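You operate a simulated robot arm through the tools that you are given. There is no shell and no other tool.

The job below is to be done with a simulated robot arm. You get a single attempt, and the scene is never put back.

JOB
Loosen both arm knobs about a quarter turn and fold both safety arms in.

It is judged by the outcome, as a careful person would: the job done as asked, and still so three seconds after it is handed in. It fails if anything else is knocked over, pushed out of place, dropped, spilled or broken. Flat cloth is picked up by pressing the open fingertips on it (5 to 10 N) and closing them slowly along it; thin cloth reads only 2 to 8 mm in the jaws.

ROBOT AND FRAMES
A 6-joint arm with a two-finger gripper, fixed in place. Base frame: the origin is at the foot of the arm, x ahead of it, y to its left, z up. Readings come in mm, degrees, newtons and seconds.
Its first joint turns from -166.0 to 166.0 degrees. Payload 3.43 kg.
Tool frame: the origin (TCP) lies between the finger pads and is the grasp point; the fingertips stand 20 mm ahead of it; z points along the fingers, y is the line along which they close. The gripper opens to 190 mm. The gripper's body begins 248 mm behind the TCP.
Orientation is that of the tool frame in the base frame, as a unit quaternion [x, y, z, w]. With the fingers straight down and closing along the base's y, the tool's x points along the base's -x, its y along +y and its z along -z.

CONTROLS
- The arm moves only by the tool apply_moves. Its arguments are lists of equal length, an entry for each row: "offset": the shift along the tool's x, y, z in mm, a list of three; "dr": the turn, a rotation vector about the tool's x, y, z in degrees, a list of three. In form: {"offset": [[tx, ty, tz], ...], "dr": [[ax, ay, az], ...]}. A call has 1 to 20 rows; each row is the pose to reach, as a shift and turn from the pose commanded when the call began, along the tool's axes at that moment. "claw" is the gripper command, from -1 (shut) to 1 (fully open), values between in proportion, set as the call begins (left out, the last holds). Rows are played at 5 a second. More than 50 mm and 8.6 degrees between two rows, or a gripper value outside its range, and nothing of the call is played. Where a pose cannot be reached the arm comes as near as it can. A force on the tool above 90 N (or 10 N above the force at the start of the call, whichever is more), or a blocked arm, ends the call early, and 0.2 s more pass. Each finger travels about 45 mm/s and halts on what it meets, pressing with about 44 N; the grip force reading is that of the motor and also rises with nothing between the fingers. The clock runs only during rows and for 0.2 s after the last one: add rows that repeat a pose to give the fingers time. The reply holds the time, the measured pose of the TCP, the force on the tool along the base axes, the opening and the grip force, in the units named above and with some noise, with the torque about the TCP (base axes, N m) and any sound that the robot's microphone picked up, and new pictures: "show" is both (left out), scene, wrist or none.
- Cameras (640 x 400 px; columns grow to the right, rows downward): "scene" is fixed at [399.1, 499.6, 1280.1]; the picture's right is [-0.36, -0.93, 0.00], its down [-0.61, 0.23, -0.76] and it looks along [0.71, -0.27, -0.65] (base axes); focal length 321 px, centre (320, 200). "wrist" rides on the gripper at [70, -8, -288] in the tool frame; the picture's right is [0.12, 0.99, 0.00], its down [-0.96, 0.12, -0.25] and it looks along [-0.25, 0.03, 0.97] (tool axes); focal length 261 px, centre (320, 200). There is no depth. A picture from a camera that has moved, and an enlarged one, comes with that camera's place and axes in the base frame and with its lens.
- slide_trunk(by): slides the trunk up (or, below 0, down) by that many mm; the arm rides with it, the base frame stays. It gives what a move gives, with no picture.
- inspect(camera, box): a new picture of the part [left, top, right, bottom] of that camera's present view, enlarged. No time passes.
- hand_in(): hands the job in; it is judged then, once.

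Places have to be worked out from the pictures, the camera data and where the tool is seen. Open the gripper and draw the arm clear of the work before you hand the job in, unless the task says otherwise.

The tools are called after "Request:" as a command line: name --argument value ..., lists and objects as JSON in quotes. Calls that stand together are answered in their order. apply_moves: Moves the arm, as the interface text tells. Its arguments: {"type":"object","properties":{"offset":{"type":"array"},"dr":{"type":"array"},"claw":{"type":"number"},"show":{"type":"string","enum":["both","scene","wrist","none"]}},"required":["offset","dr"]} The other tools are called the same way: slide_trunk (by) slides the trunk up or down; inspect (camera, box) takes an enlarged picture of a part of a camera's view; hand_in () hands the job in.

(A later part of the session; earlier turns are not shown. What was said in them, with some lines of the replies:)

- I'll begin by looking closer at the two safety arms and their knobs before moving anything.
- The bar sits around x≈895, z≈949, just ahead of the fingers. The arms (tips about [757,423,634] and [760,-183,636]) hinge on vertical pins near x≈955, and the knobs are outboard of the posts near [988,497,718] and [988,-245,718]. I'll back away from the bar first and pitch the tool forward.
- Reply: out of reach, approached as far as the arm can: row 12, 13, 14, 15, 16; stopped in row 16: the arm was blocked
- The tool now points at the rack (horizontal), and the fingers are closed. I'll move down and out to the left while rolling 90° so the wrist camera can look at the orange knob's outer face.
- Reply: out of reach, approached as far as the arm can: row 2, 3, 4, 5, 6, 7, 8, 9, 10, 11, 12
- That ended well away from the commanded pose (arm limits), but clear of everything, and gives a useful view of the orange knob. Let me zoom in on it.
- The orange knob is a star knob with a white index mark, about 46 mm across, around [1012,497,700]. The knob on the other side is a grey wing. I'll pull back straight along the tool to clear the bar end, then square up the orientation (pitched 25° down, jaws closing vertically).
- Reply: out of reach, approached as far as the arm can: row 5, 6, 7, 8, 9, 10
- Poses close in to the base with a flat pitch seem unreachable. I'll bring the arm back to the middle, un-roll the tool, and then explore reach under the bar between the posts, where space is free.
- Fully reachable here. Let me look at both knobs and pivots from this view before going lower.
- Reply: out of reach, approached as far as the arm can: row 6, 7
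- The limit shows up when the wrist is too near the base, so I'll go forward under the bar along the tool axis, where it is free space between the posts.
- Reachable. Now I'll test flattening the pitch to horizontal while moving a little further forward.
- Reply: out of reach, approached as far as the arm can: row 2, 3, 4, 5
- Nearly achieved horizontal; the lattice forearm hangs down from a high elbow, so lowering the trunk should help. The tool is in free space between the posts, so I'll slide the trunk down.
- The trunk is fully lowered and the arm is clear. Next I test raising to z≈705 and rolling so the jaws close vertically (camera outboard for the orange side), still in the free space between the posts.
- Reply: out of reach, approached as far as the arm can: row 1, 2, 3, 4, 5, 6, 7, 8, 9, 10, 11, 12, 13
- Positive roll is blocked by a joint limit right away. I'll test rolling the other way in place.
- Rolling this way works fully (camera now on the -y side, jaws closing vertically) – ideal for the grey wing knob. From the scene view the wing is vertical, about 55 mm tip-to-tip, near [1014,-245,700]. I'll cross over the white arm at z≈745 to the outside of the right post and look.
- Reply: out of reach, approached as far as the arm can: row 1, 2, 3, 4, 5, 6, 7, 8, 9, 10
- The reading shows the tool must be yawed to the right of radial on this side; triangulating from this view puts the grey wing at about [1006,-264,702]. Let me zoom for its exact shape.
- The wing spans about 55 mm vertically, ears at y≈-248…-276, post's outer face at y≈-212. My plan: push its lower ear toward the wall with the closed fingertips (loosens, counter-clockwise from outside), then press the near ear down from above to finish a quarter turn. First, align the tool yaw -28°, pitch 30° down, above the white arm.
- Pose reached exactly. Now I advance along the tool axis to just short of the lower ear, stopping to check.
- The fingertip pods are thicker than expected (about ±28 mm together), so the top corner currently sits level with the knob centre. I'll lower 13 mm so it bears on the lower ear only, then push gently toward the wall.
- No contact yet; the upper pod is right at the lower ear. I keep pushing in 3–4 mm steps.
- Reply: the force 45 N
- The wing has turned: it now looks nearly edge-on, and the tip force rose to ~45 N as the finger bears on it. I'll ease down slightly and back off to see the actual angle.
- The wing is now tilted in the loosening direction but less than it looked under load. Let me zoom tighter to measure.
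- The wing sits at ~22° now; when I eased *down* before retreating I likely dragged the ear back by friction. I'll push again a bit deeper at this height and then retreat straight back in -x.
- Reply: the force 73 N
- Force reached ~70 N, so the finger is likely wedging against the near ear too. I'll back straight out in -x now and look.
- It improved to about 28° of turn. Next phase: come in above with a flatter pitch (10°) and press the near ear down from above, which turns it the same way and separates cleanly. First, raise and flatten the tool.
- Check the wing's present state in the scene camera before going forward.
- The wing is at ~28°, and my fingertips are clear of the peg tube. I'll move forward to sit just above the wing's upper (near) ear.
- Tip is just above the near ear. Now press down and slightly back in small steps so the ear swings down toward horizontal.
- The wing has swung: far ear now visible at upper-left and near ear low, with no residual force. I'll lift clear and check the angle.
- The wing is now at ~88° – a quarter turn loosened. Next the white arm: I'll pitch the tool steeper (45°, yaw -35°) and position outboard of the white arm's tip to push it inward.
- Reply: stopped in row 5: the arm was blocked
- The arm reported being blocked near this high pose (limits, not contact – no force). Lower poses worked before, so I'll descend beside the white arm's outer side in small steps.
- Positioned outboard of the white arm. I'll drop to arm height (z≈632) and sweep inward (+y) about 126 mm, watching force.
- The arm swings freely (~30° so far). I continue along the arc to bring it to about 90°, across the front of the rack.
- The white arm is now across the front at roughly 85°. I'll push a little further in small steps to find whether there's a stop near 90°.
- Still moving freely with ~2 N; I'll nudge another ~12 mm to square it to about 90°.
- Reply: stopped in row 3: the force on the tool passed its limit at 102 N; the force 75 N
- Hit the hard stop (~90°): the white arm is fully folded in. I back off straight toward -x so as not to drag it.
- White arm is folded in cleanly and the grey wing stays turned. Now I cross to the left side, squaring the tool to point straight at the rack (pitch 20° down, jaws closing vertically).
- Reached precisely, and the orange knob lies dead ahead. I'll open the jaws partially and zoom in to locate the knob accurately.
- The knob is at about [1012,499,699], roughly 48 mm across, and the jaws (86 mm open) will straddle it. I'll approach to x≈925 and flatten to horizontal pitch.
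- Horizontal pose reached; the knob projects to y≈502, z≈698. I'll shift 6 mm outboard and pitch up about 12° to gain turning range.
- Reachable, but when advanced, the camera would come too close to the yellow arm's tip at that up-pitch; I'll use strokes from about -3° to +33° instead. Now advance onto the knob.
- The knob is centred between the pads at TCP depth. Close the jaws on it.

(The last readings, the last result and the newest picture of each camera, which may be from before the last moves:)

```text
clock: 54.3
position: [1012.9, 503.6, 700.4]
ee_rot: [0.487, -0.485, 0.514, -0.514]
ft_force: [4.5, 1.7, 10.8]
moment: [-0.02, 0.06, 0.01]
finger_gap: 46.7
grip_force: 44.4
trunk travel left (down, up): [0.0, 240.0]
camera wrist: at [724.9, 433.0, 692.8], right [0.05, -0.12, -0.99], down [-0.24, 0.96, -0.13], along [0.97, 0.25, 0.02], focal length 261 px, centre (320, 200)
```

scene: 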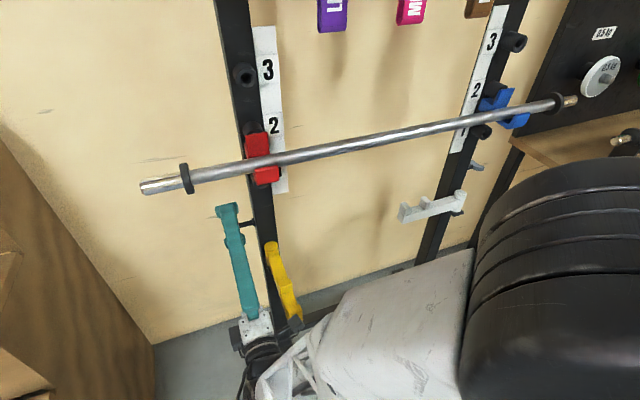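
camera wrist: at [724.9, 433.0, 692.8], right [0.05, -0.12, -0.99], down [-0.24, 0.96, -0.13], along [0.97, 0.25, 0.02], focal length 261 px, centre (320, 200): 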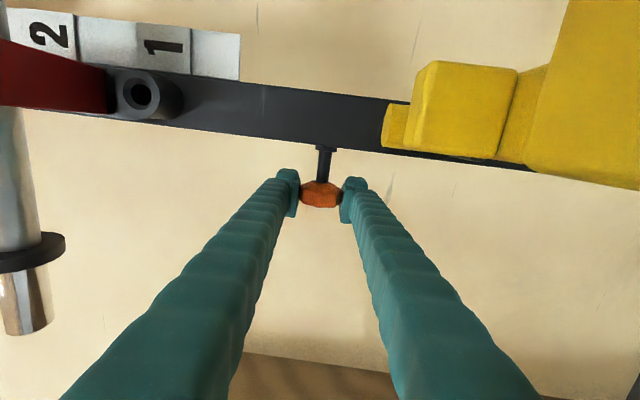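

Gripped at 46.7 mm. Now rotate the tool about the knob's axis, pitching down ~36° (counter-clockwise seen from outside = loosen).

Request:
apply_moves --offset '[[0, 0, 0], [0, 0, 0], [0, 0, 0], [0, 0, 0], [0, 0, 0], [0, 0, 0], [0, 0, 0], [0, 0, 0], [0, 0, 0]]' --dr '[[-4, 0, 0], [-8, 0, 0], [-12, 0, 0], [-16, 0, 0], [-20, 0, 0], [-24, 0, 0], [-28, 0, 0], [-32, 0, 0], [-36, 0, 0]]'

Request:
inspect --camera "scene" --box '[200, 130, 328, 250]'

```text
clock: 56.3
position: [1011.3, 503.2, 698.1]
ee_rot: [0.622, -0.62, 0.338, -0.338]
ft_force: [13.0, 20.6, 7.2]
moment: [0.3, -0.03, -0.01]
finger_gap: 46.5
grip_force: 45.1
trunk travel left (down, up): [0.0, 240.0]
camera wrist: at [774.6, 432.5, 863.0], right [-0.54, -0.12, -0.83], down [-0.27, 0.96, 0.04], along [0.8, 0.25, -0.55], focal length 261 px, centre (320, 200)
```

scene: 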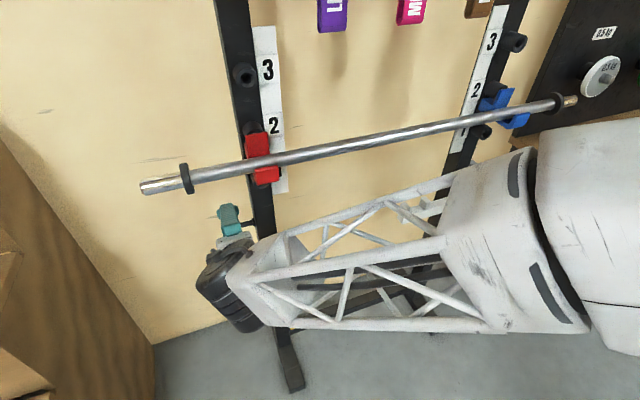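
wrist: 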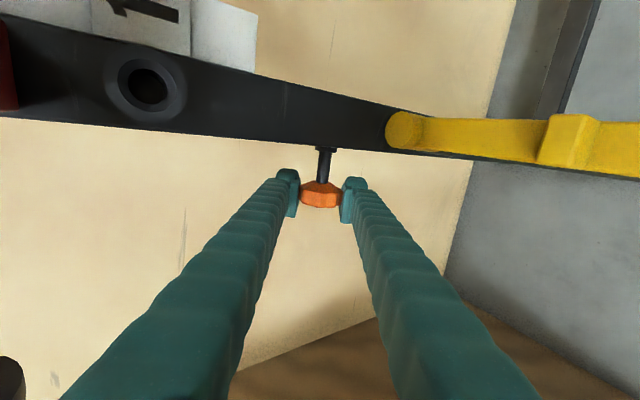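

```text
3.33 times, centred on (264, 190) of scene
camera zoom: at [399.1, 499.6, 1280.1], right [-0.36, -0.93, 0.0], down [-0.61, 0.23, -0.76], along [0.71, -0.27, -0.65], focal length 1070 px, centre (507, 233)
```

zoom: 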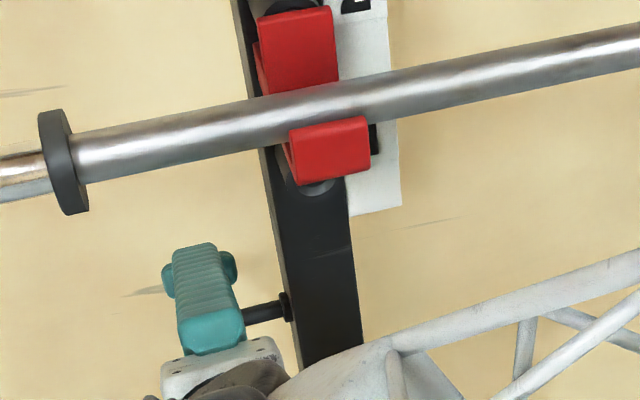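

Knob turned with the tool (low torque). Now release, swing back to the starting pitch around the knob, and take a second stroke.

Request:
apply_moves --offset '[[0, 0, 0], [0, 0, 0], [0, 0, 0], [0, 0, 0], [0, 0, 0]]' --dr '[[0, 0, 0], [0, 0, 0], [0, 0, 0], [0, 0, 0], [0, 0, 0]]' --claw -0.1 --show "wrist"

Request:
inspect --camera "wrist" --box '[260, 150, 380, 225]'

```text
clock: 57.5
position: [1012.7, 503.9, 699.4]
ee_rot: [0.622, -0.62, 0.339, -0.338]
ft_force: [0.3, 0.0, 0.8]
moment: [-0.03, -0.01, 0.0]
finger_gap: 85.7
grip_force: 0.1
trunk travel left (down, up): [0.0, 240.0]
camera wrist: at [774.4, 432.7, 863.2], right [-0.54, -0.12, -0.83], down [-0.27, 0.96, 0.04], along [0.8, 0.25, -0.55], focal length 261 px, centre (320, 200)
```

wrist: 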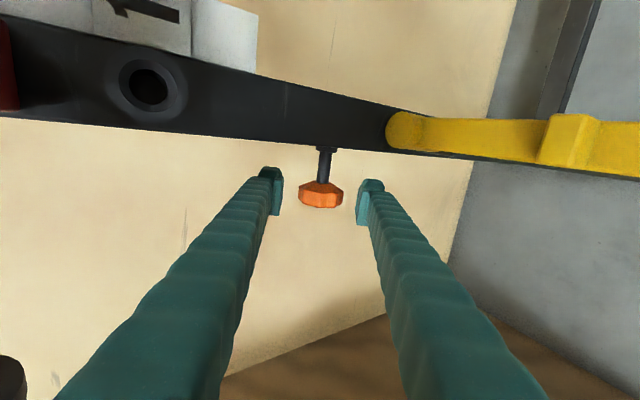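

```text
5.33 times, centred on (320, 188) of wrist
camera zoom: at [774.4, 432.7, 863.2], right [-0.54, -0.12, -0.83], down [-0.27, 0.96, 0.04], along [0.8, 0.25, -0.55], focal length 1390 px, centre (320, 267)
```

zoom: 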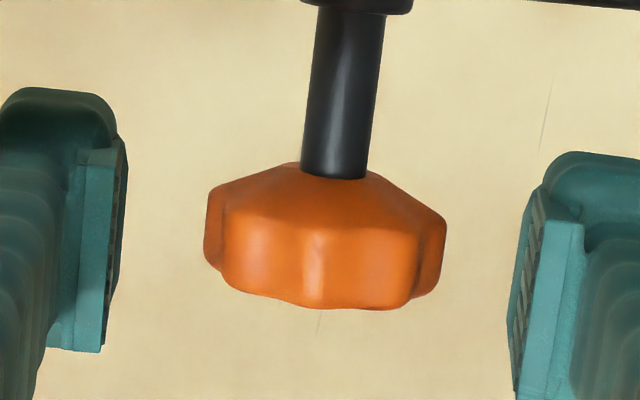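

Released cleanly. Swing back up 36° around the knob with jaws open.

Request:
apply_moves --offset '[[0, 0, 0], [0, 0, 0], [0, 0, 0], [0, 0, 0], [0, 0, 0], [0, 0, 0]]' --dr '[[6, 0, 0], [12, 0, 0], [18, 0, 0], [24, 0, 0], [30, 0, 0], [36, 0, 0]]' --show "wrist"

Request:
inspect --camera "wrist" --box '[260, 150, 380, 225]'

```text
clock: 58.9
position: [1010.9, 503.8, 701.3]
ee_rot: [-0.486, 0.486, -0.513, 0.515]
ft_force: [0.4, -0.5, 0.3]
moment: [-0.01, 0.25, 0.05]
finger_gap: 85.4
grip_force: 0.1
trunk travel left (down, up): [0.0, 240.0]
camera wrist: at [723.3, 432.2, 693.6], right [0.06, -0.12, -0.99], down [-0.24, 0.96, -0.13], along [0.97, 0.25, 0.02], focal length 261 px, centre (320, 200)
```

wrist: 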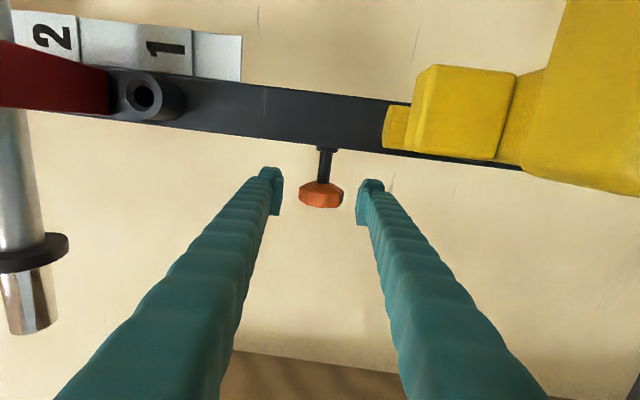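

```text
5.33 times, centred on (320, 188) of wrist
camera zoom: at [723.3, 432.2, 693.6], right [0.06, -0.12, -0.99], down [-0.24, 0.96, -0.13], along [0.97, 0.25, 0.02], focal length 1390 px, centre (320, 267)
```

zoom: 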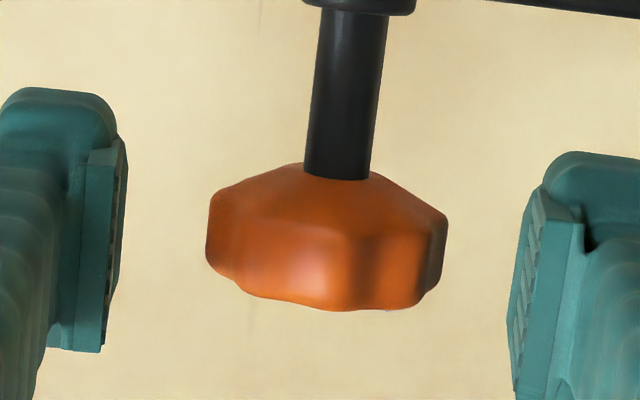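

Second stroke: close on the knob, then pitch down another 36°.

Request:
apply_moves --offset '[[0, 0, 0], [0, 0, 0], [0, 0, 0], [0, 0, 0], [0, 0, 0], [0, 0, 0], [0, 0, 0], [0, 0, 0], [0, 0, 0], [0, 0, 0], [0, 0, 0], [0, 0, 0], [0, 0, 0]]' --dr '[[0, 0, 0], [0, 0, 0], [0, 0, 0], [0, 0, 0], [-4, 0, 0], [-8, 0, 0], [-12, 0, 0], [-16, 0, 0], [-20, 0, 0], [-24, 0, 0], [-28, 0, 0], [-32, 0, 0], [-36, 0, 0]]' --claw -1 --show "wrist"

```text
clock: 61.7
position: [1010.8, 502.7, 699.5]
ee_rot: [0.623, -0.62, 0.336, -0.338]
ft_force: [-14.4, 11.3, 5.0]
moment: [0.33, 0.02, -0.6]
finger_gap: 46.5
grip_force: 44.3
trunk travel left (down, up): [0.0, 240.0]
camera wrist: at [773.9, 432.3, 863.6], right [-0.54, -0.12, -0.83], down [-0.27, 0.96, 0.04], along [0.8, 0.25, -0.55], focal length 261 px, centre (320, 200)
```

wrist: 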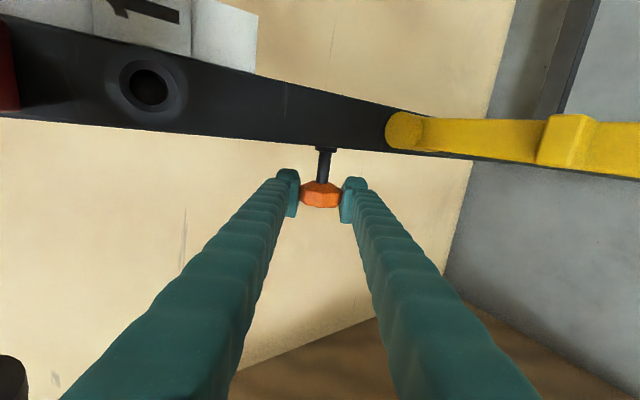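

About 72° so far. Release, swing back ~19°, for a final short stroke.

Request:
apply_moves --offset '[[0, 0, 0], [0, 0, 0], [0, 0, 0], [0, 0, 0], [0, 0, 0], [0, 0, 0], [0, 0, 0], [0, 0, 0], [0, 0, 0]]' --dr '[[0, 0, 0], [0, 0, 0], [0, 0, 0], [0, 0, 0], [0, 0, 0], [5, 0, 0], [10, 0, 0], [15, 0, 0], [19, 0, 0]]' --claw -0.1 --show "none"

Request:
inspect --camera "wrist" --box '[260, 150, 380, 225]'

Request:
apply_moves --offset '[[0, 0, 0], [0, 0, 0], [0, 0, 0], [0, 0, 0], [0, 0, 0], [0, 0, 0], [0, 0, 0], [0, 0, 0], [0, 0, 0]]' --dr '[[0, 0, 0], [0, 0, 0], [0, 0, 0], [0, 0, 0], [-4, 0, 0], [-8, 0, 0], [-12, 0, 0], [-16, 0, 0], [-19, 0, 0]]' --claw -1 --show "wrist"

```text
clock: 63.7
position: [1010.9, 502.6, 700.6]
ee_rot: [0.558, -0.556, 0.435, -0.436]
ft_force: [0.2, -0.3, 0.1]
moment: [0.02, 0.12, 0.06]
finger_gap: 85.7
grip_force: 0.1
trunk travel left (down, up): [0.0, 240.0]
```

```text
5.33 times, centred on (320, 188) of wrist
camera zoom: at [733.9, 431.7, 776.8], right [-0.24, -0.12, -0.96], down [-0.27, 0.96, -0.05], along [0.93, 0.25, -0.26], focal length 1390 px, centre (320, 267)
```

zoom: 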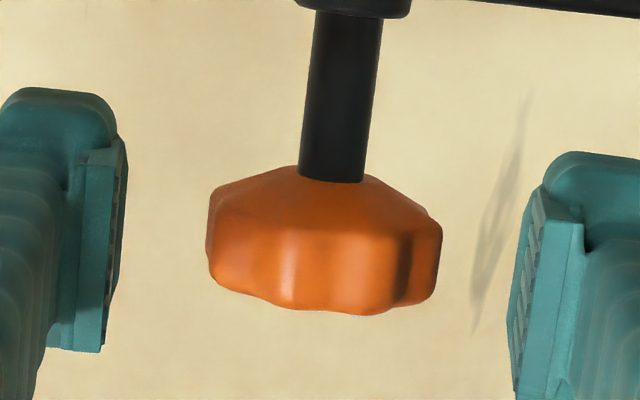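

```text
clock: 65.7
position: [1011.5, 503.1, 700.2]
ee_rot: [0.622, -0.622, 0.338, -0.336]
ft_force: [-3.2, -0.4, -2.5]
moment: [0.36, -0.01, -0.54]
finger_gap: 45.8
grip_force: 44.7
trunk travel left (down, up): [0.0, 240.0]
camera wrist: at [773.9, 432.3, 863.3], right [-0.54, -0.12, -0.83], down [-0.27, 0.96, 0.04], along [0.8, 0.25, -0.55], focal length 261 px, centre (320, 200)
```

wrist: 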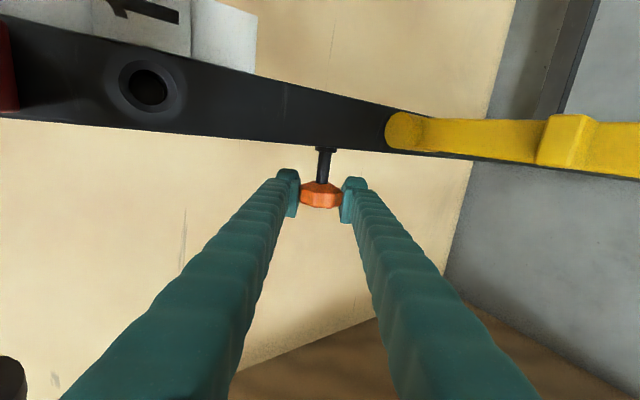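

About 91° total turned. Release and back out along the tool axis.

Request:
apply_moves --offset '[[0, 0, 0], [0, 0, 0], [0, 0, 0], [0, 0, 0], [0, 0, 0], [0, 0, -25], [0, 0, -50], [0, 0, -80], [0, 0, -110]]' --dr '[[0, 0, 0], [0, 0, 0], [0, 0, 0], [0, 0, 0], [0, 0, 0], [0, 0, 0], [0, 0, 0], [0, 0, 0], [0, 0, 0]]' --claw -0.1

Request:
inspect --camera "scene" --box '[210, 200, 290, 250]'

```text
clock: 67.7
position: [923.4, 506.3, 759.3]
ee_rot: [0.622, -0.621, 0.338, -0.337]
ft_force: [0.2, -0.2, -0.7]
moment: [-0.02, -0.1, -0.03]
finger_gap: 85.6
grip_force: 0.0
trunk travel left (down, up): [0.0, 240.0]
camera wrist: at [685.6, 435.8, 923.1], right [-0.54, -0.12, -0.83], down [-0.27, 0.96, 0.04], along [0.8, 0.25, -0.55], focal length 261 px, centre (320, 200)
```

scene: 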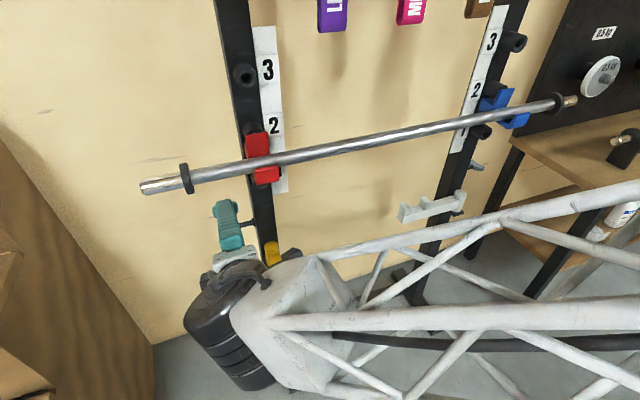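
wrist: 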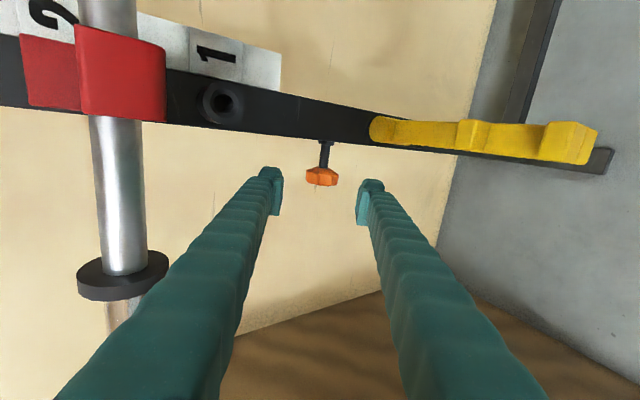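

```text
8.00 times, centred on (250, 225) of scene
camera zoom: at [399.1, 499.6, 1280.1], right [-0.36, -0.93, 0.0], down [-0.61, 0.23, -0.76], along [0.71, -0.27, -0.65], focal length 2569 px, centre (880, 0)
```

zoom: 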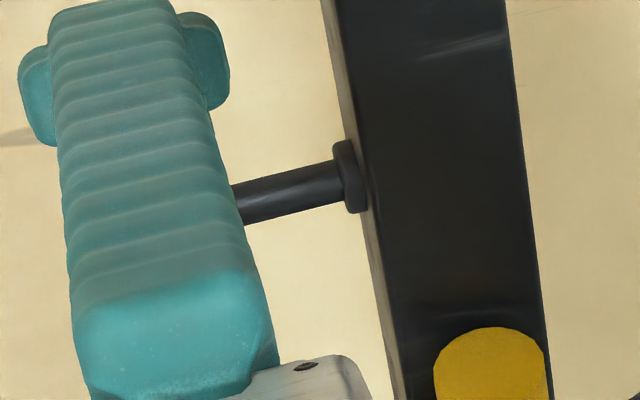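

The knob is released and the tool is clear. Next I close the fingers and position them outboard of the yellow arm near its tip, at arm height.

Request:
apply_moves --offset '[[4, 29, -18], [8, 58, -36], [12, 87, -53], [16, 116.5, -71], [18.5, 145, -52], [21, 173.5, -34]]' --dr '[[-2, 0, 0], [-4, 0, 0], [-5.5, 0, 0], [-7, 0, 0], [-7, 0, 0], [-7, 0, 0]]' --claw -1

Request:
inspect --camera "scene" --box '[200, 200, 328, 340]'

```text
clock: 69.1
position: [797.4, 481.0, 630.9]
ee_rot: [0.642, -0.639, 0.3, -0.299]
ft_force: [-0.8, 0.5, 1.2]
moment: [0.08, 0.1, 0.07]
finger_gap: 0.2
grip_force: 33.5
trunk travel left (down, up): [0.0, 240.0]
camera wrist: at [582.9, 410.1, 822.2], right [-0.64, -0.12, -0.76], down [-0.27, 0.96, 0.07], along [0.72, 0.25, -0.64], focal length 261 px, centre (320, 200)
```

scene: 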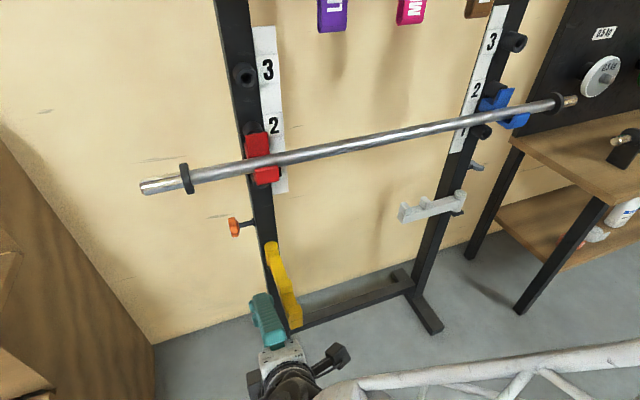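
wrist: 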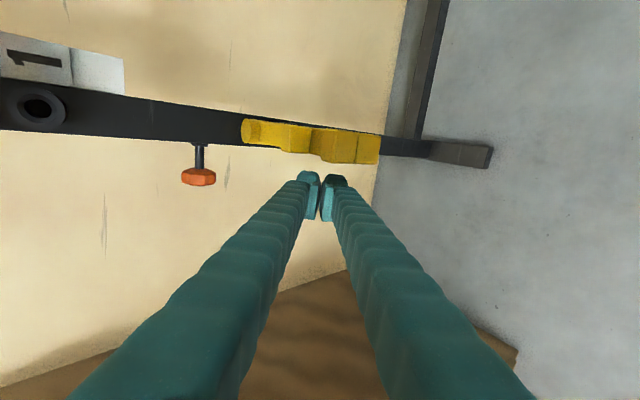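

```text
2.86 times, centred on (264, 270) of scene
camera zoom: at [399.1, 499.6, 1280.1], right [-0.36, -0.93, 0.0], down [-0.61, 0.23, -0.76], along [0.71, -0.27, -0.65], focal length 918 px, centre (480, 0)
```

zoom: 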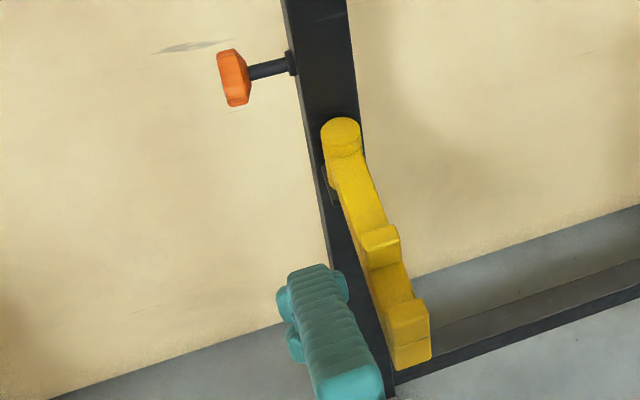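

Fingers are beside the yellow arm's outer face. Sweep inward (-y) 100 mm and check it swings.

Request:
apply_moves --offset '[[15, 0, 0], [30, 0.6, -0.8], [45, 1.3, -1.5], [60, 1.3, -1.5], [80, 1.9, -2.3], [100, 1.9, -2.3]]' --dr '[[0, 0, 0], [0, 0, 0], [0, 0, 0], [0, 0, 0], [0, 0, 0], [0, 0, 0]]'

Request:
inspect --camera "scene" --box '[200, 200, 360, 340]'

```text
clock: 70.5
position: [793.7, 381.3, 629.5]
ee_rot: [0.642, -0.64, 0.299, -0.299]
ft_force: [0.3, 0.4, -0.3]
moment: [-0.02, 0.01, -0.01]
finger_gap: 0.0
grip_force: 34.5
trunk travel left (down, up): [0.0, 240.0]
camera wrist: at [577.4, 311.8, 820.6], right [-0.64, -0.12, -0.76], down [-0.26, 0.96, 0.07], along [0.72, 0.25, -0.65], focal length 261 px, centre (320, 200)
```

scene: 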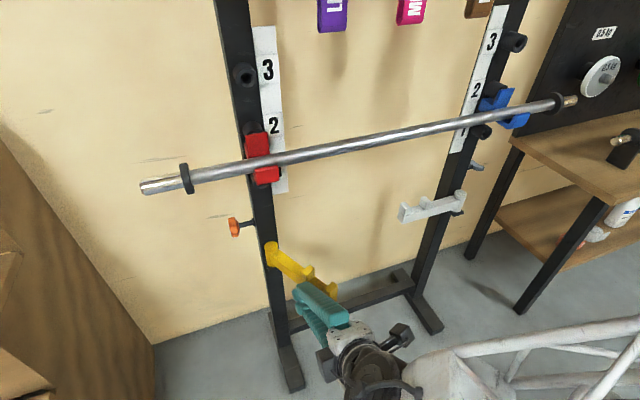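
wrist: 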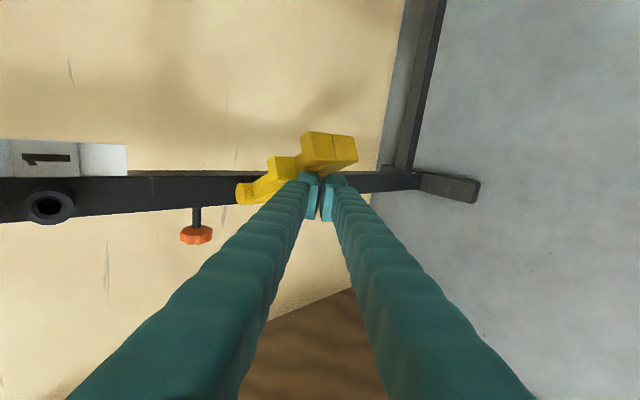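

```text
2.86 times, centred on (280, 270) of scene
camera zoom: at [399.1, 499.6, 1280.1], right [-0.36, -0.93, 0.0], down [-0.61, 0.23, -0.76], along [0.71, -0.27, -0.65], focal length 918 px, centre (434, 0)
```

zoom: 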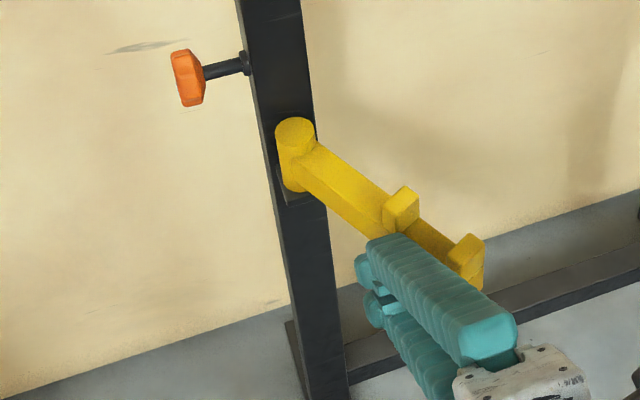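

The yellow arm swings freely. Continue around the arc to nearly 90°.

Request:
apply_moves --offset '[[20, -7, 8.4], [40, -14.7, 17.6], [59, -23.7, 28.4], [70, -34, 40.7], [78, -43, 51.4], [83, -50, 59.8], [87, -58.3, 69.8]]' --dr '[[0, 0, 0], [0, 0, 0], [0, 0, 0], [0, 0, 0], [0, 0, 0], [0, 0, 0], [0, 0, 0]]'

Request:
inspect --camera "scene" --box '[220, 200, 380, 340]'

```text
clock: 72.1
position: [884.8, 295.9, 632.8]
ee_rot: [0.642, -0.639, 0.3, -0.299]
ft_force: [-2.0, 0.0, 0.1]
moment: [-0.02, -0.04, -0.02]
finger_gap: 0.0
grip_force: 34.4
trunk travel left (down, up): [0.0, 240.0]
camera wrist: at [670.1, 225.0, 823.8], right [-0.64, -0.12, -0.76], down [-0.27, 0.96, 0.07], along [0.72, 0.25, -0.64], focal length 261 px, centre (320, 200)
```

scene: 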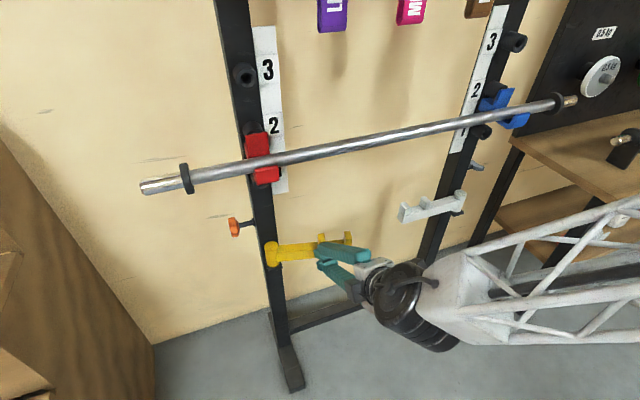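
wrist: 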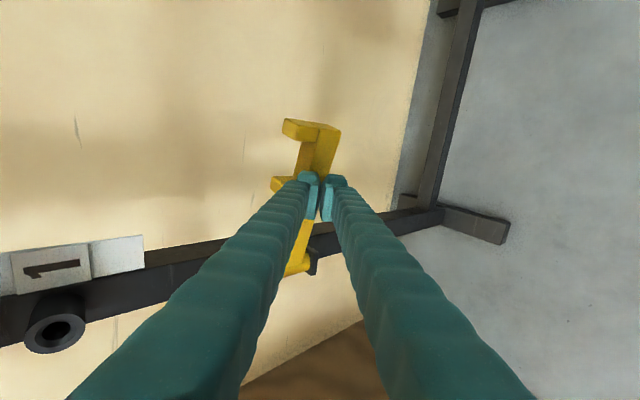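

```text
2.86 times, centred on (300, 270) of scene
camera zoom: at [399.1, 499.6, 1280.1], right [-0.36, -0.93, 0.0], down [-0.61, 0.23, -0.76], along [0.71, -0.27, -0.65], focal length 918 px, centre (377, 0)
```

zoom: 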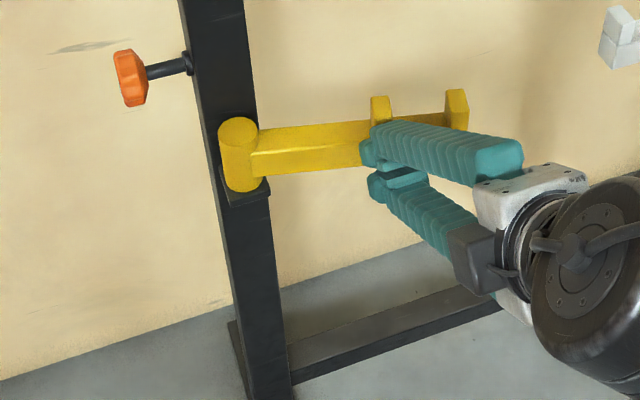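

Nearly square now. Push gently in +x in 3 mm steps until the stop is felt.

Request:
apply_moves --offset '[[0, -1.9, 2.3], [0, -3.8, 4.6], [0, -5.8, 6.9], [0, -7.7, 9.2], [0, -9, 10.7]]' --dr '[[0, 0, 0], [0, 0, 0], [0, 0, 0], [0, 0, 0], [0, 0, 0]]' --show "none"

Request:
inspect --camera "scene" --box '[220, 200, 380, 340]'

```text
clock: 73.3
position: [898.0, 293.8, 632.8]
ee_rot: [0.641, -0.64, 0.299, -0.3]
ft_force: [-2.2, -1.8, 0.2]
moment: [0.04, -0.04, -0.05]
finger_gap: 0.0
grip_force: 34.1
trunk travel left (down, up): [0.0, 240.0]
```

```text
2.86 times, centred on (300, 270) of scene
camera zoom: at [399.1, 499.6, 1280.1], right [-0.36, -0.93, 0.0], down [-0.61, 0.23, -0.76], along [0.71, -0.27, -0.65], focal length 918 px, centre (377, 0)
```

zoom: 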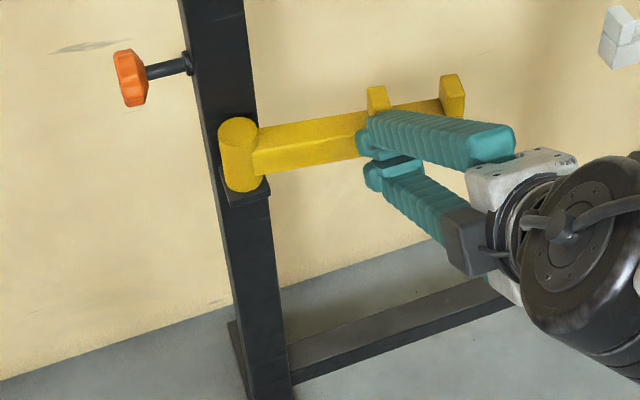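

No stop yet; continue in 2 mm steps.

Request:
apply_moves --offset '[[0, -1.3, 1.5], [0, -2.6, 3.1], [0, -3.8, 4.6], [0, -5.1, 6.1], [0, -6.4, 7.7], [0, -7.7, 9.2]]' --dr '[[0, 0, 0], [0, 0, 0], [0, 0, 0], [0, 0, 0], [0, 0, 0], [0, 0, 0]]' --show "none"

Request:
inspect --camera "scene" --box '[220, 200, 380, 340]'

```text
clock: 74.7
position: [910.4, 293.8, 632.6]
ee_rot: [0.641, -0.64, 0.299, -0.299]
ft_force: [-1.9, -0.4, 0.6]
moment: [-0.05, -0.09, -0.04]
finger_gap: 0.0
grip_force: 35.0
trunk travel left (down, up): [0.0, 240.0]
```

```text
2.86 times, centred on (300, 270) of scene
camera zoom: at [399.1, 499.6, 1280.1], right [-0.36, -0.93, 0.0], down [-0.61, 0.23, -0.76], along [0.71, -0.27, -0.65], focal length 918 px, centre (377, 0)
```

zoom: 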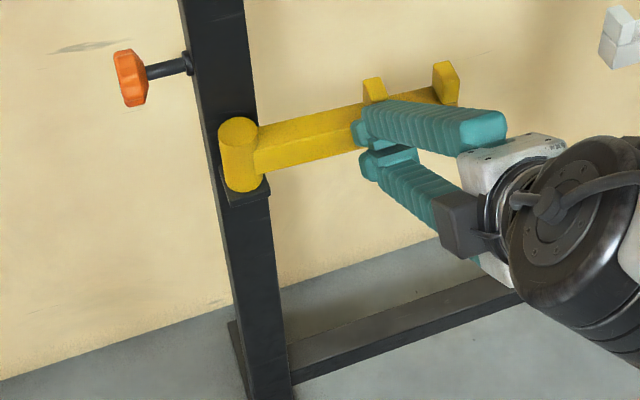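

By the edge slopes the arm is at about 87°. A few more millimetres should reach the stop.

Request:
apply_moves --offset '[[0, -1.3, 1.5], [0, -2.6, 3.1], [0, -3.8, 4.6], [0, -5.1, 6.1], [0, -5.1, 6.1]]' --dr '[[0, 0, 0], [0, 0, 0], [0, 0, 0], [0, 0, 0], [0, 0, 0]]' --show "none"

Request:
inspect --camera "scene" --box '[220, 200, 380, 340]'

```text
clock: 75.9
position: [917.9, 294.8, 633.4]
ee_rot: [0.642, -0.64, 0.299, -0.298]
ft_force: [-8.2, -2.6, -0.1]
moment: [0.05, -0.16, -0.12]
finger_gap: 0.0
grip_force: 34.5
trunk travel left (down, up): [0.0, 240.0]
```

```text
2.86 times, centred on (300, 270) of scene
camera zoom: at [399.1, 499.6, 1280.1], right [-0.36, -0.93, 0.0], down [-0.61, 0.23, -0.76], along [0.71, -0.27, -0.65], focal length 918 px, centre (377, 0)
```

zoom: 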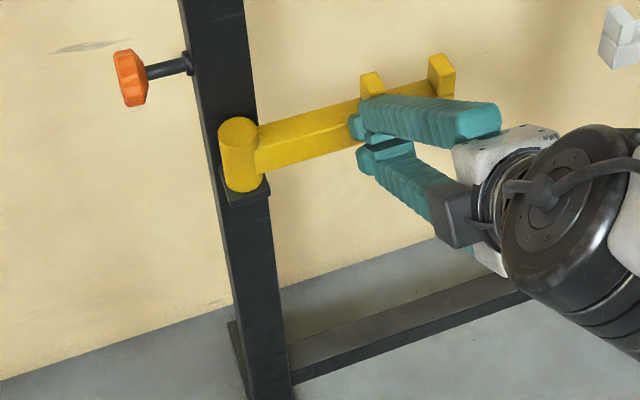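

Force is rising (8 N) – starting to touch the stop. One more small nudge.

Request:
apply_moves --offset '[[0, -0.7, 0.8], [0, -1.3, 1.5], [0, -1.9, 2.3], [0, -1.9, 2.3]]' --dr '[[0, 0, 0], [0, 0, 0], [0, 0, 0], [0, 0, 0]]' --show "none"

```text
clock: 76.9
position: [919.9, 294.7, 632.7]
ee_rot: [0.642, -0.64, 0.298, -0.299]
ft_force: [-65.2, -12.0, 4.2]
moment: [0.19, -1.32, -0.62]
finger_gap: 0.0
grip_force: 34.0
trunk travel left (down, up): [0.0, 240.0]
```

Stop reached (65 N): yellow arm fully folded. Back straight off in -x.

Request:
apply_moves --offset '[[0, 6.4, -7.7], [0, 19, -23], [0, 38, -46], [0, 64, -77], [0, 90, -108]]' --dr '[[0, 0, 0], [0, 0, 0], [0, 0, 0], [0, 0, 0], [0, 0, 0]]'

Request:
inspect --camera "scene" --box '[210, 140, 530, 340]'

Request:
inspect --camera "scene" --box '[210, 200, 290, 250]'

Request:
inspect --camera "scene" --box '[440, 140, 520, 190]'

```text
clock: 78.1
position: [781.0, 294.6, 633.2]
ee_rot: [0.641, -0.64, 0.299, -0.299]
ft_force: [-0.2, -0.9, -0.5]
moment: [0.01, -0.06, 0.02]
finger_gap: 0.1
grip_force: 34.5
trunk travel left (down, up): [0.0, 240.0]
camera wrist: at [565.3, 224.4, 824.5], right [-0.64, -0.12, -0.76], down [-0.26, 0.96, 0.07], along [0.72, 0.25, -0.65], focal length 261 px, centre (320, 200)
```

scene: 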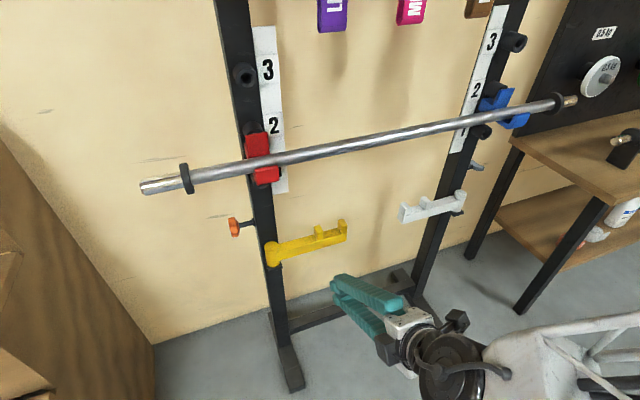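
wrist: 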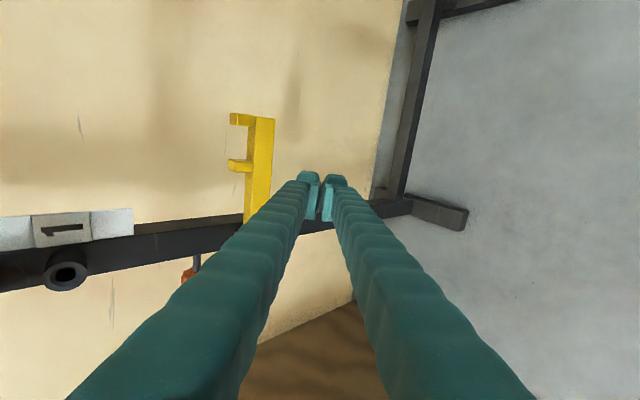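

```text
2.00 times, centred on (370, 240) of scene
camera zoom: at [399.1, 499.6, 1280.1], right [-0.36, -0.93, 0.0], down [-0.61, 0.23, -0.76], along [0.71, -0.27, -0.65], focal length 642 px, centre (220, 120)
```

zoom: 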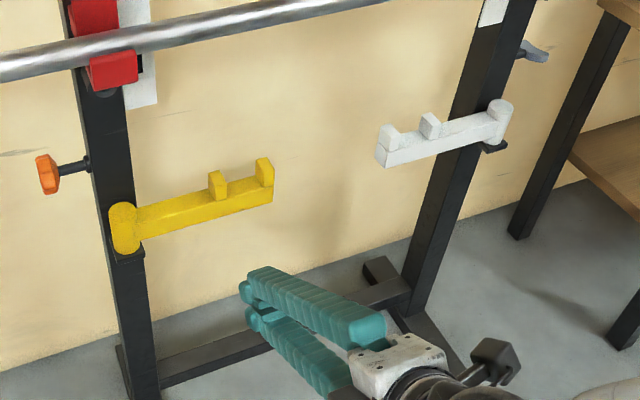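

```text
8.00 times, centred on (250, 225) of scene
camera zoom: at [399.1, 499.6, 1280.1], right [-0.36, -0.93, 0.0], down [-0.61, 0.23, -0.76], along [0.71, -0.27, -0.65], focal length 2569 px, centre (880, 0)
```

zoom: 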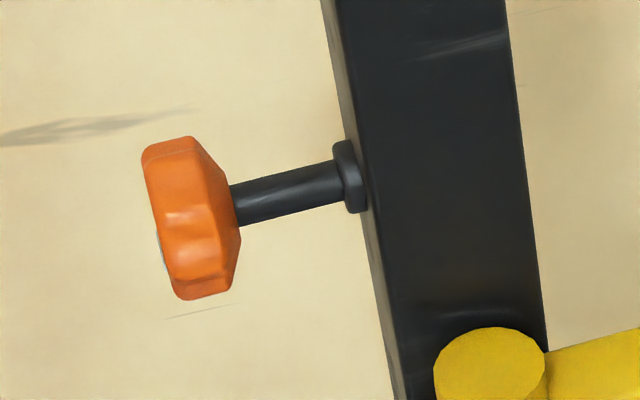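

```text
8.00 times, centred on (480, 165) of scene
camera zoom: at [399.1, 499.6, 1280.1], right [-0.36, -0.93, 0.0], down [-0.61, 0.23, -0.76], along [0.71, -0.27, -0.65], focal length 2569 px, centre (-960, 480)
```

zoom: 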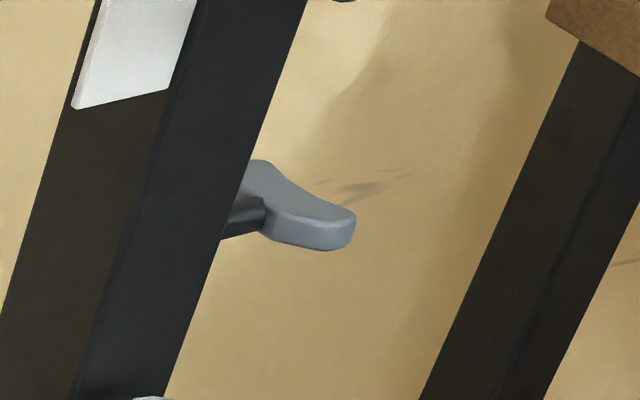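

Both arms are folded in against their stops and the wing is at a quarter turn. I want to confirm the orange knob's index mark really moved, so let me zoom closely.

Request:
inspect --camera "scene" --box '[222, 212, 246, 240]'

Request:
inspect --camera "wrist" --box '[150, 230, 246, 290]'

```text
14.29 times, centred on (234, 226) of scene
camera zoom: at [399.1, 499.6, 1280.1], right [-0.36, -0.93, 0.0], down [-0.61, 0.23, -0.76], along [0.71, -0.27, -0.65], focal length 4588 px, centre (1549, -171)
```

zoom: 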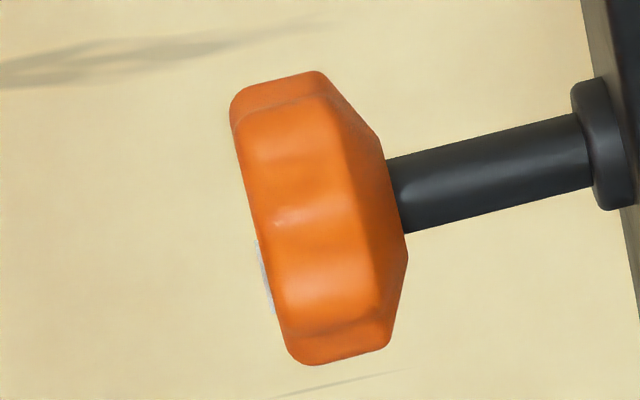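

```text
6.67 times, centred on (198, 260) of wrist
camera zoom: at [565.3, 224.4, 824.5], right [-0.64, -0.12, -0.76], down [-0.26, 0.96, 0.07], along [0.72, 0.25, -0.65], focal length 1738 px, centre (1133, -200)
```

zoom: 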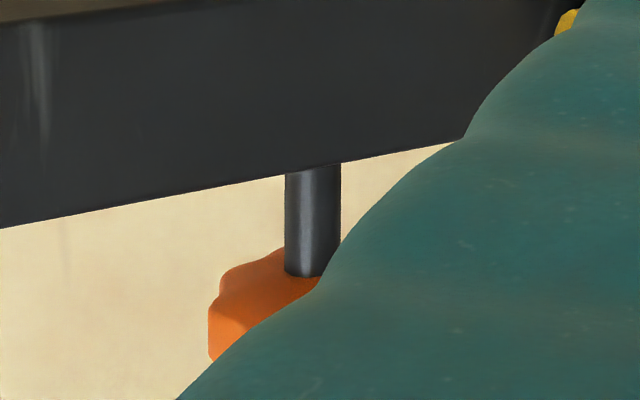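

The mark's edge from this grazing angle is ambiguous, so I'll take a look at the knob's outer face by moving the wrist camera to the outboard side (well clear of the cabinet and bar end).

Request:
apply_moves --offset '[[-39.4, -19.3, 1.1], [-78.9, -38.6, 2.2], [-118.3, -57.9, 3.3], [-157.8, -77.2, 4.4], [-197.2, -96.5, 5.5], [-236.7, -115.8, 6.6], [-276.1, -135.1, 7.7], [-315.6, -154.4, 8.8], [-355, -173.7, 9.9]]' --dr '[[1.6, 1.9, 1.2], [3.3, 3.8, 2.4], [4.9, 5.6, 3.6], [6.5, 7.5, 4.8], [8.2, 9.4, 5.9], [9.8, 11.3, 7.1], [11.4, 13.1, 8.3], [13.1, 15, 9.5], [14.7, 16.9, 10.7]]'

```text
clock: 80.1
position: [896.6, 650.4, 759.9]
ee_rot: [-0.484, 0.691, -0.44, 0.308]
ft_force: [0.2, -1.1, 0.9]
moment: [0.14, 0.24, 0.14]
finger_gap: 0.0
grip_force: 34.5
trunk travel left (down, up): [0.0, 240.0]
camera wrist: at [631.1, 672.1, 889.3], right [-0.44, 0.03, -0.9], down [0.07, 1.0, 0.0], along [0.9, -0.06, -0.44], focal length 261 px, centre (320, 200)
```

scene: 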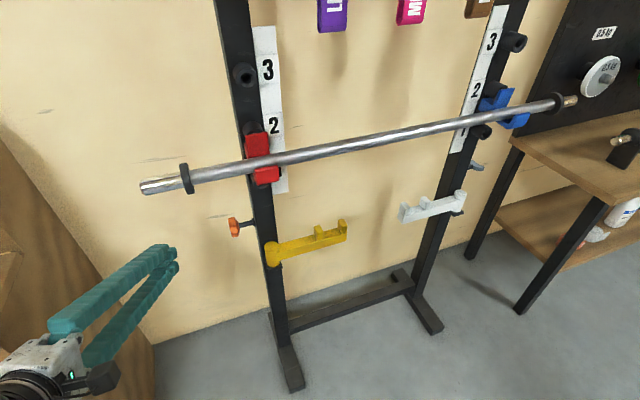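
wrist: 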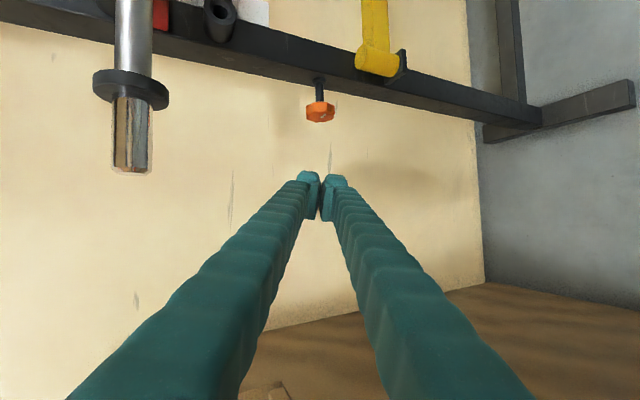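

The outer face is visible now; zoom in on the mark.

Request:
inspect --camera "wrist" --box '[296, 92, 344, 128]'

```text
11.11 times, centred on (320, 110) of wrist
camera zoom: at [631.1, 672.1, 889.3], right [-0.44, 0.03, -0.9], down [0.07, 1.0, 0.0], along [0.9, -0.06, -0.44], focal length 2896 px, centre (320, 1200)
```

zoom: 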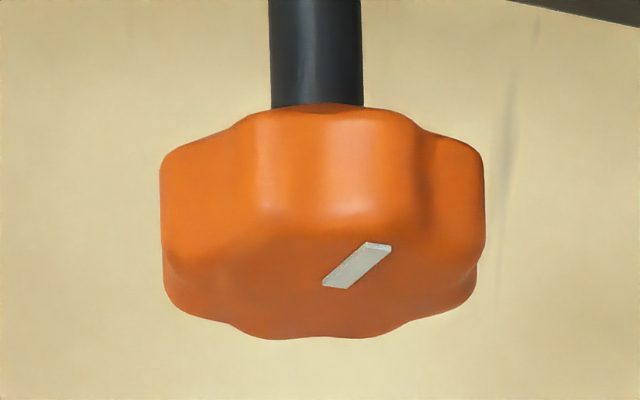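

The white index mark pointed straight down before and now points toward the front: ~87–90° of counter-clockwise turn, as wanted. Everything else is undisturbed. Finally, I draw the arm back into free space and open the gripper.

Request:
apply_moves --offset '[[35, -3.7, -11], [70, -7.3, -22], [105, -11, -33], [140, -14.6, -44.5], [175, -18.3, -55.6], [175, -18.3, -55.6]]' --dr '[[0, 0, 0], [0, 0, 0], [0, 0, 0], [0, 0, 0], [0, 0, 0], [0, 0, 0]]' --claw 0.2

Request:
inspect --camera "scene" --box '[200, 100, 520, 300]'

```text
clock: 81.5
position: [798.7, 501.3, 801.5]
ee_rot: [-0.484, 0.69, -0.44, 0.308]
ft_force: [0.6, 0.2, 0.2]
moment: [-0.02, 0.01, -0.03]
finger_gap: 114.1
grip_force: 0.1
trunk travel left (down, up): [0.0, 240.0]
camera wrist: at [533.5, 523.0, 930.4], right [-0.44, 0.03, -0.9], down [0.07, 1.0, 0.0], along [0.9, -0.06, -0.44], focal length 261 px, centre (320, 200)
```

scene: 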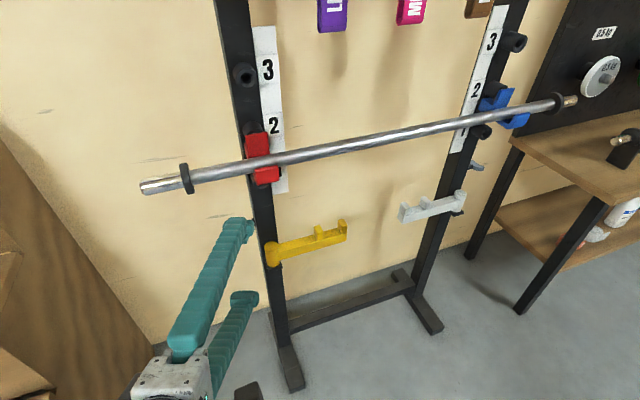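
wrist: 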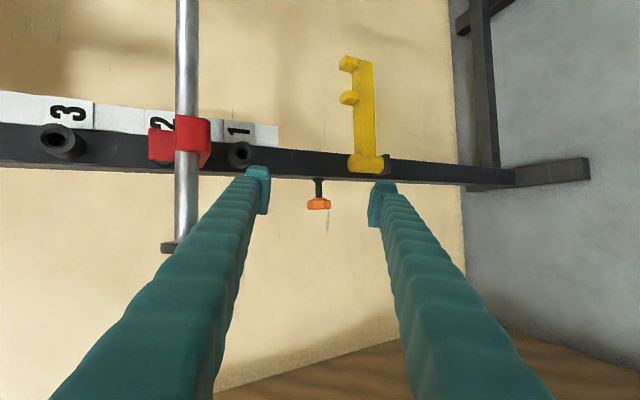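

```text
2.00 times, centred on (360, 200) of scene
camera zoom: at [399.1, 499.6, 1280.1], right [-0.36, -0.93, 0.0], down [-0.61, 0.23, -0.76], along [0.71, -0.27, -0.65], focal length 642 px, centre (240, 200)
```

zoom: 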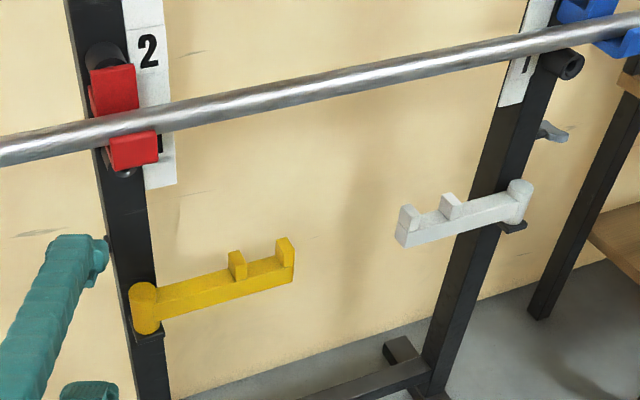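

Both arms are folded in and both knobs are a quarter turn loose. The bar and hooks are where they were, and the gripper is open and well clear, so I'm handing the job in.

Request:
hand_in

```text
The job is handed in.
```

Both arm knobs are loosened by about a quarter turn, and both safety arms are folded in against their stops. I've handed the job in; the tool gave no verdict.

- **Grey wing knob (right):** it now sits at about 88° from its starting position, measured from the pictures. I turned it by pushing on its ears. It slipped back once partway, and I finished the turn from above.
- **Orange star knob (left):** it is turned about 87–90° counter-clockwise seen from outside. I confirmed this from its white index mark, which pointed down before and points to the front now.
- **White and yellow arms:** each swung freely once loosened. I pushed each one until I felt the hard stop, at roughly 90°, and both stayed in place when I backed off.

The last pictures show the bar, hooks and the rest of the rack where they started. The gripper is open and drawn back from the rack. I left the trunk at its lowest position.
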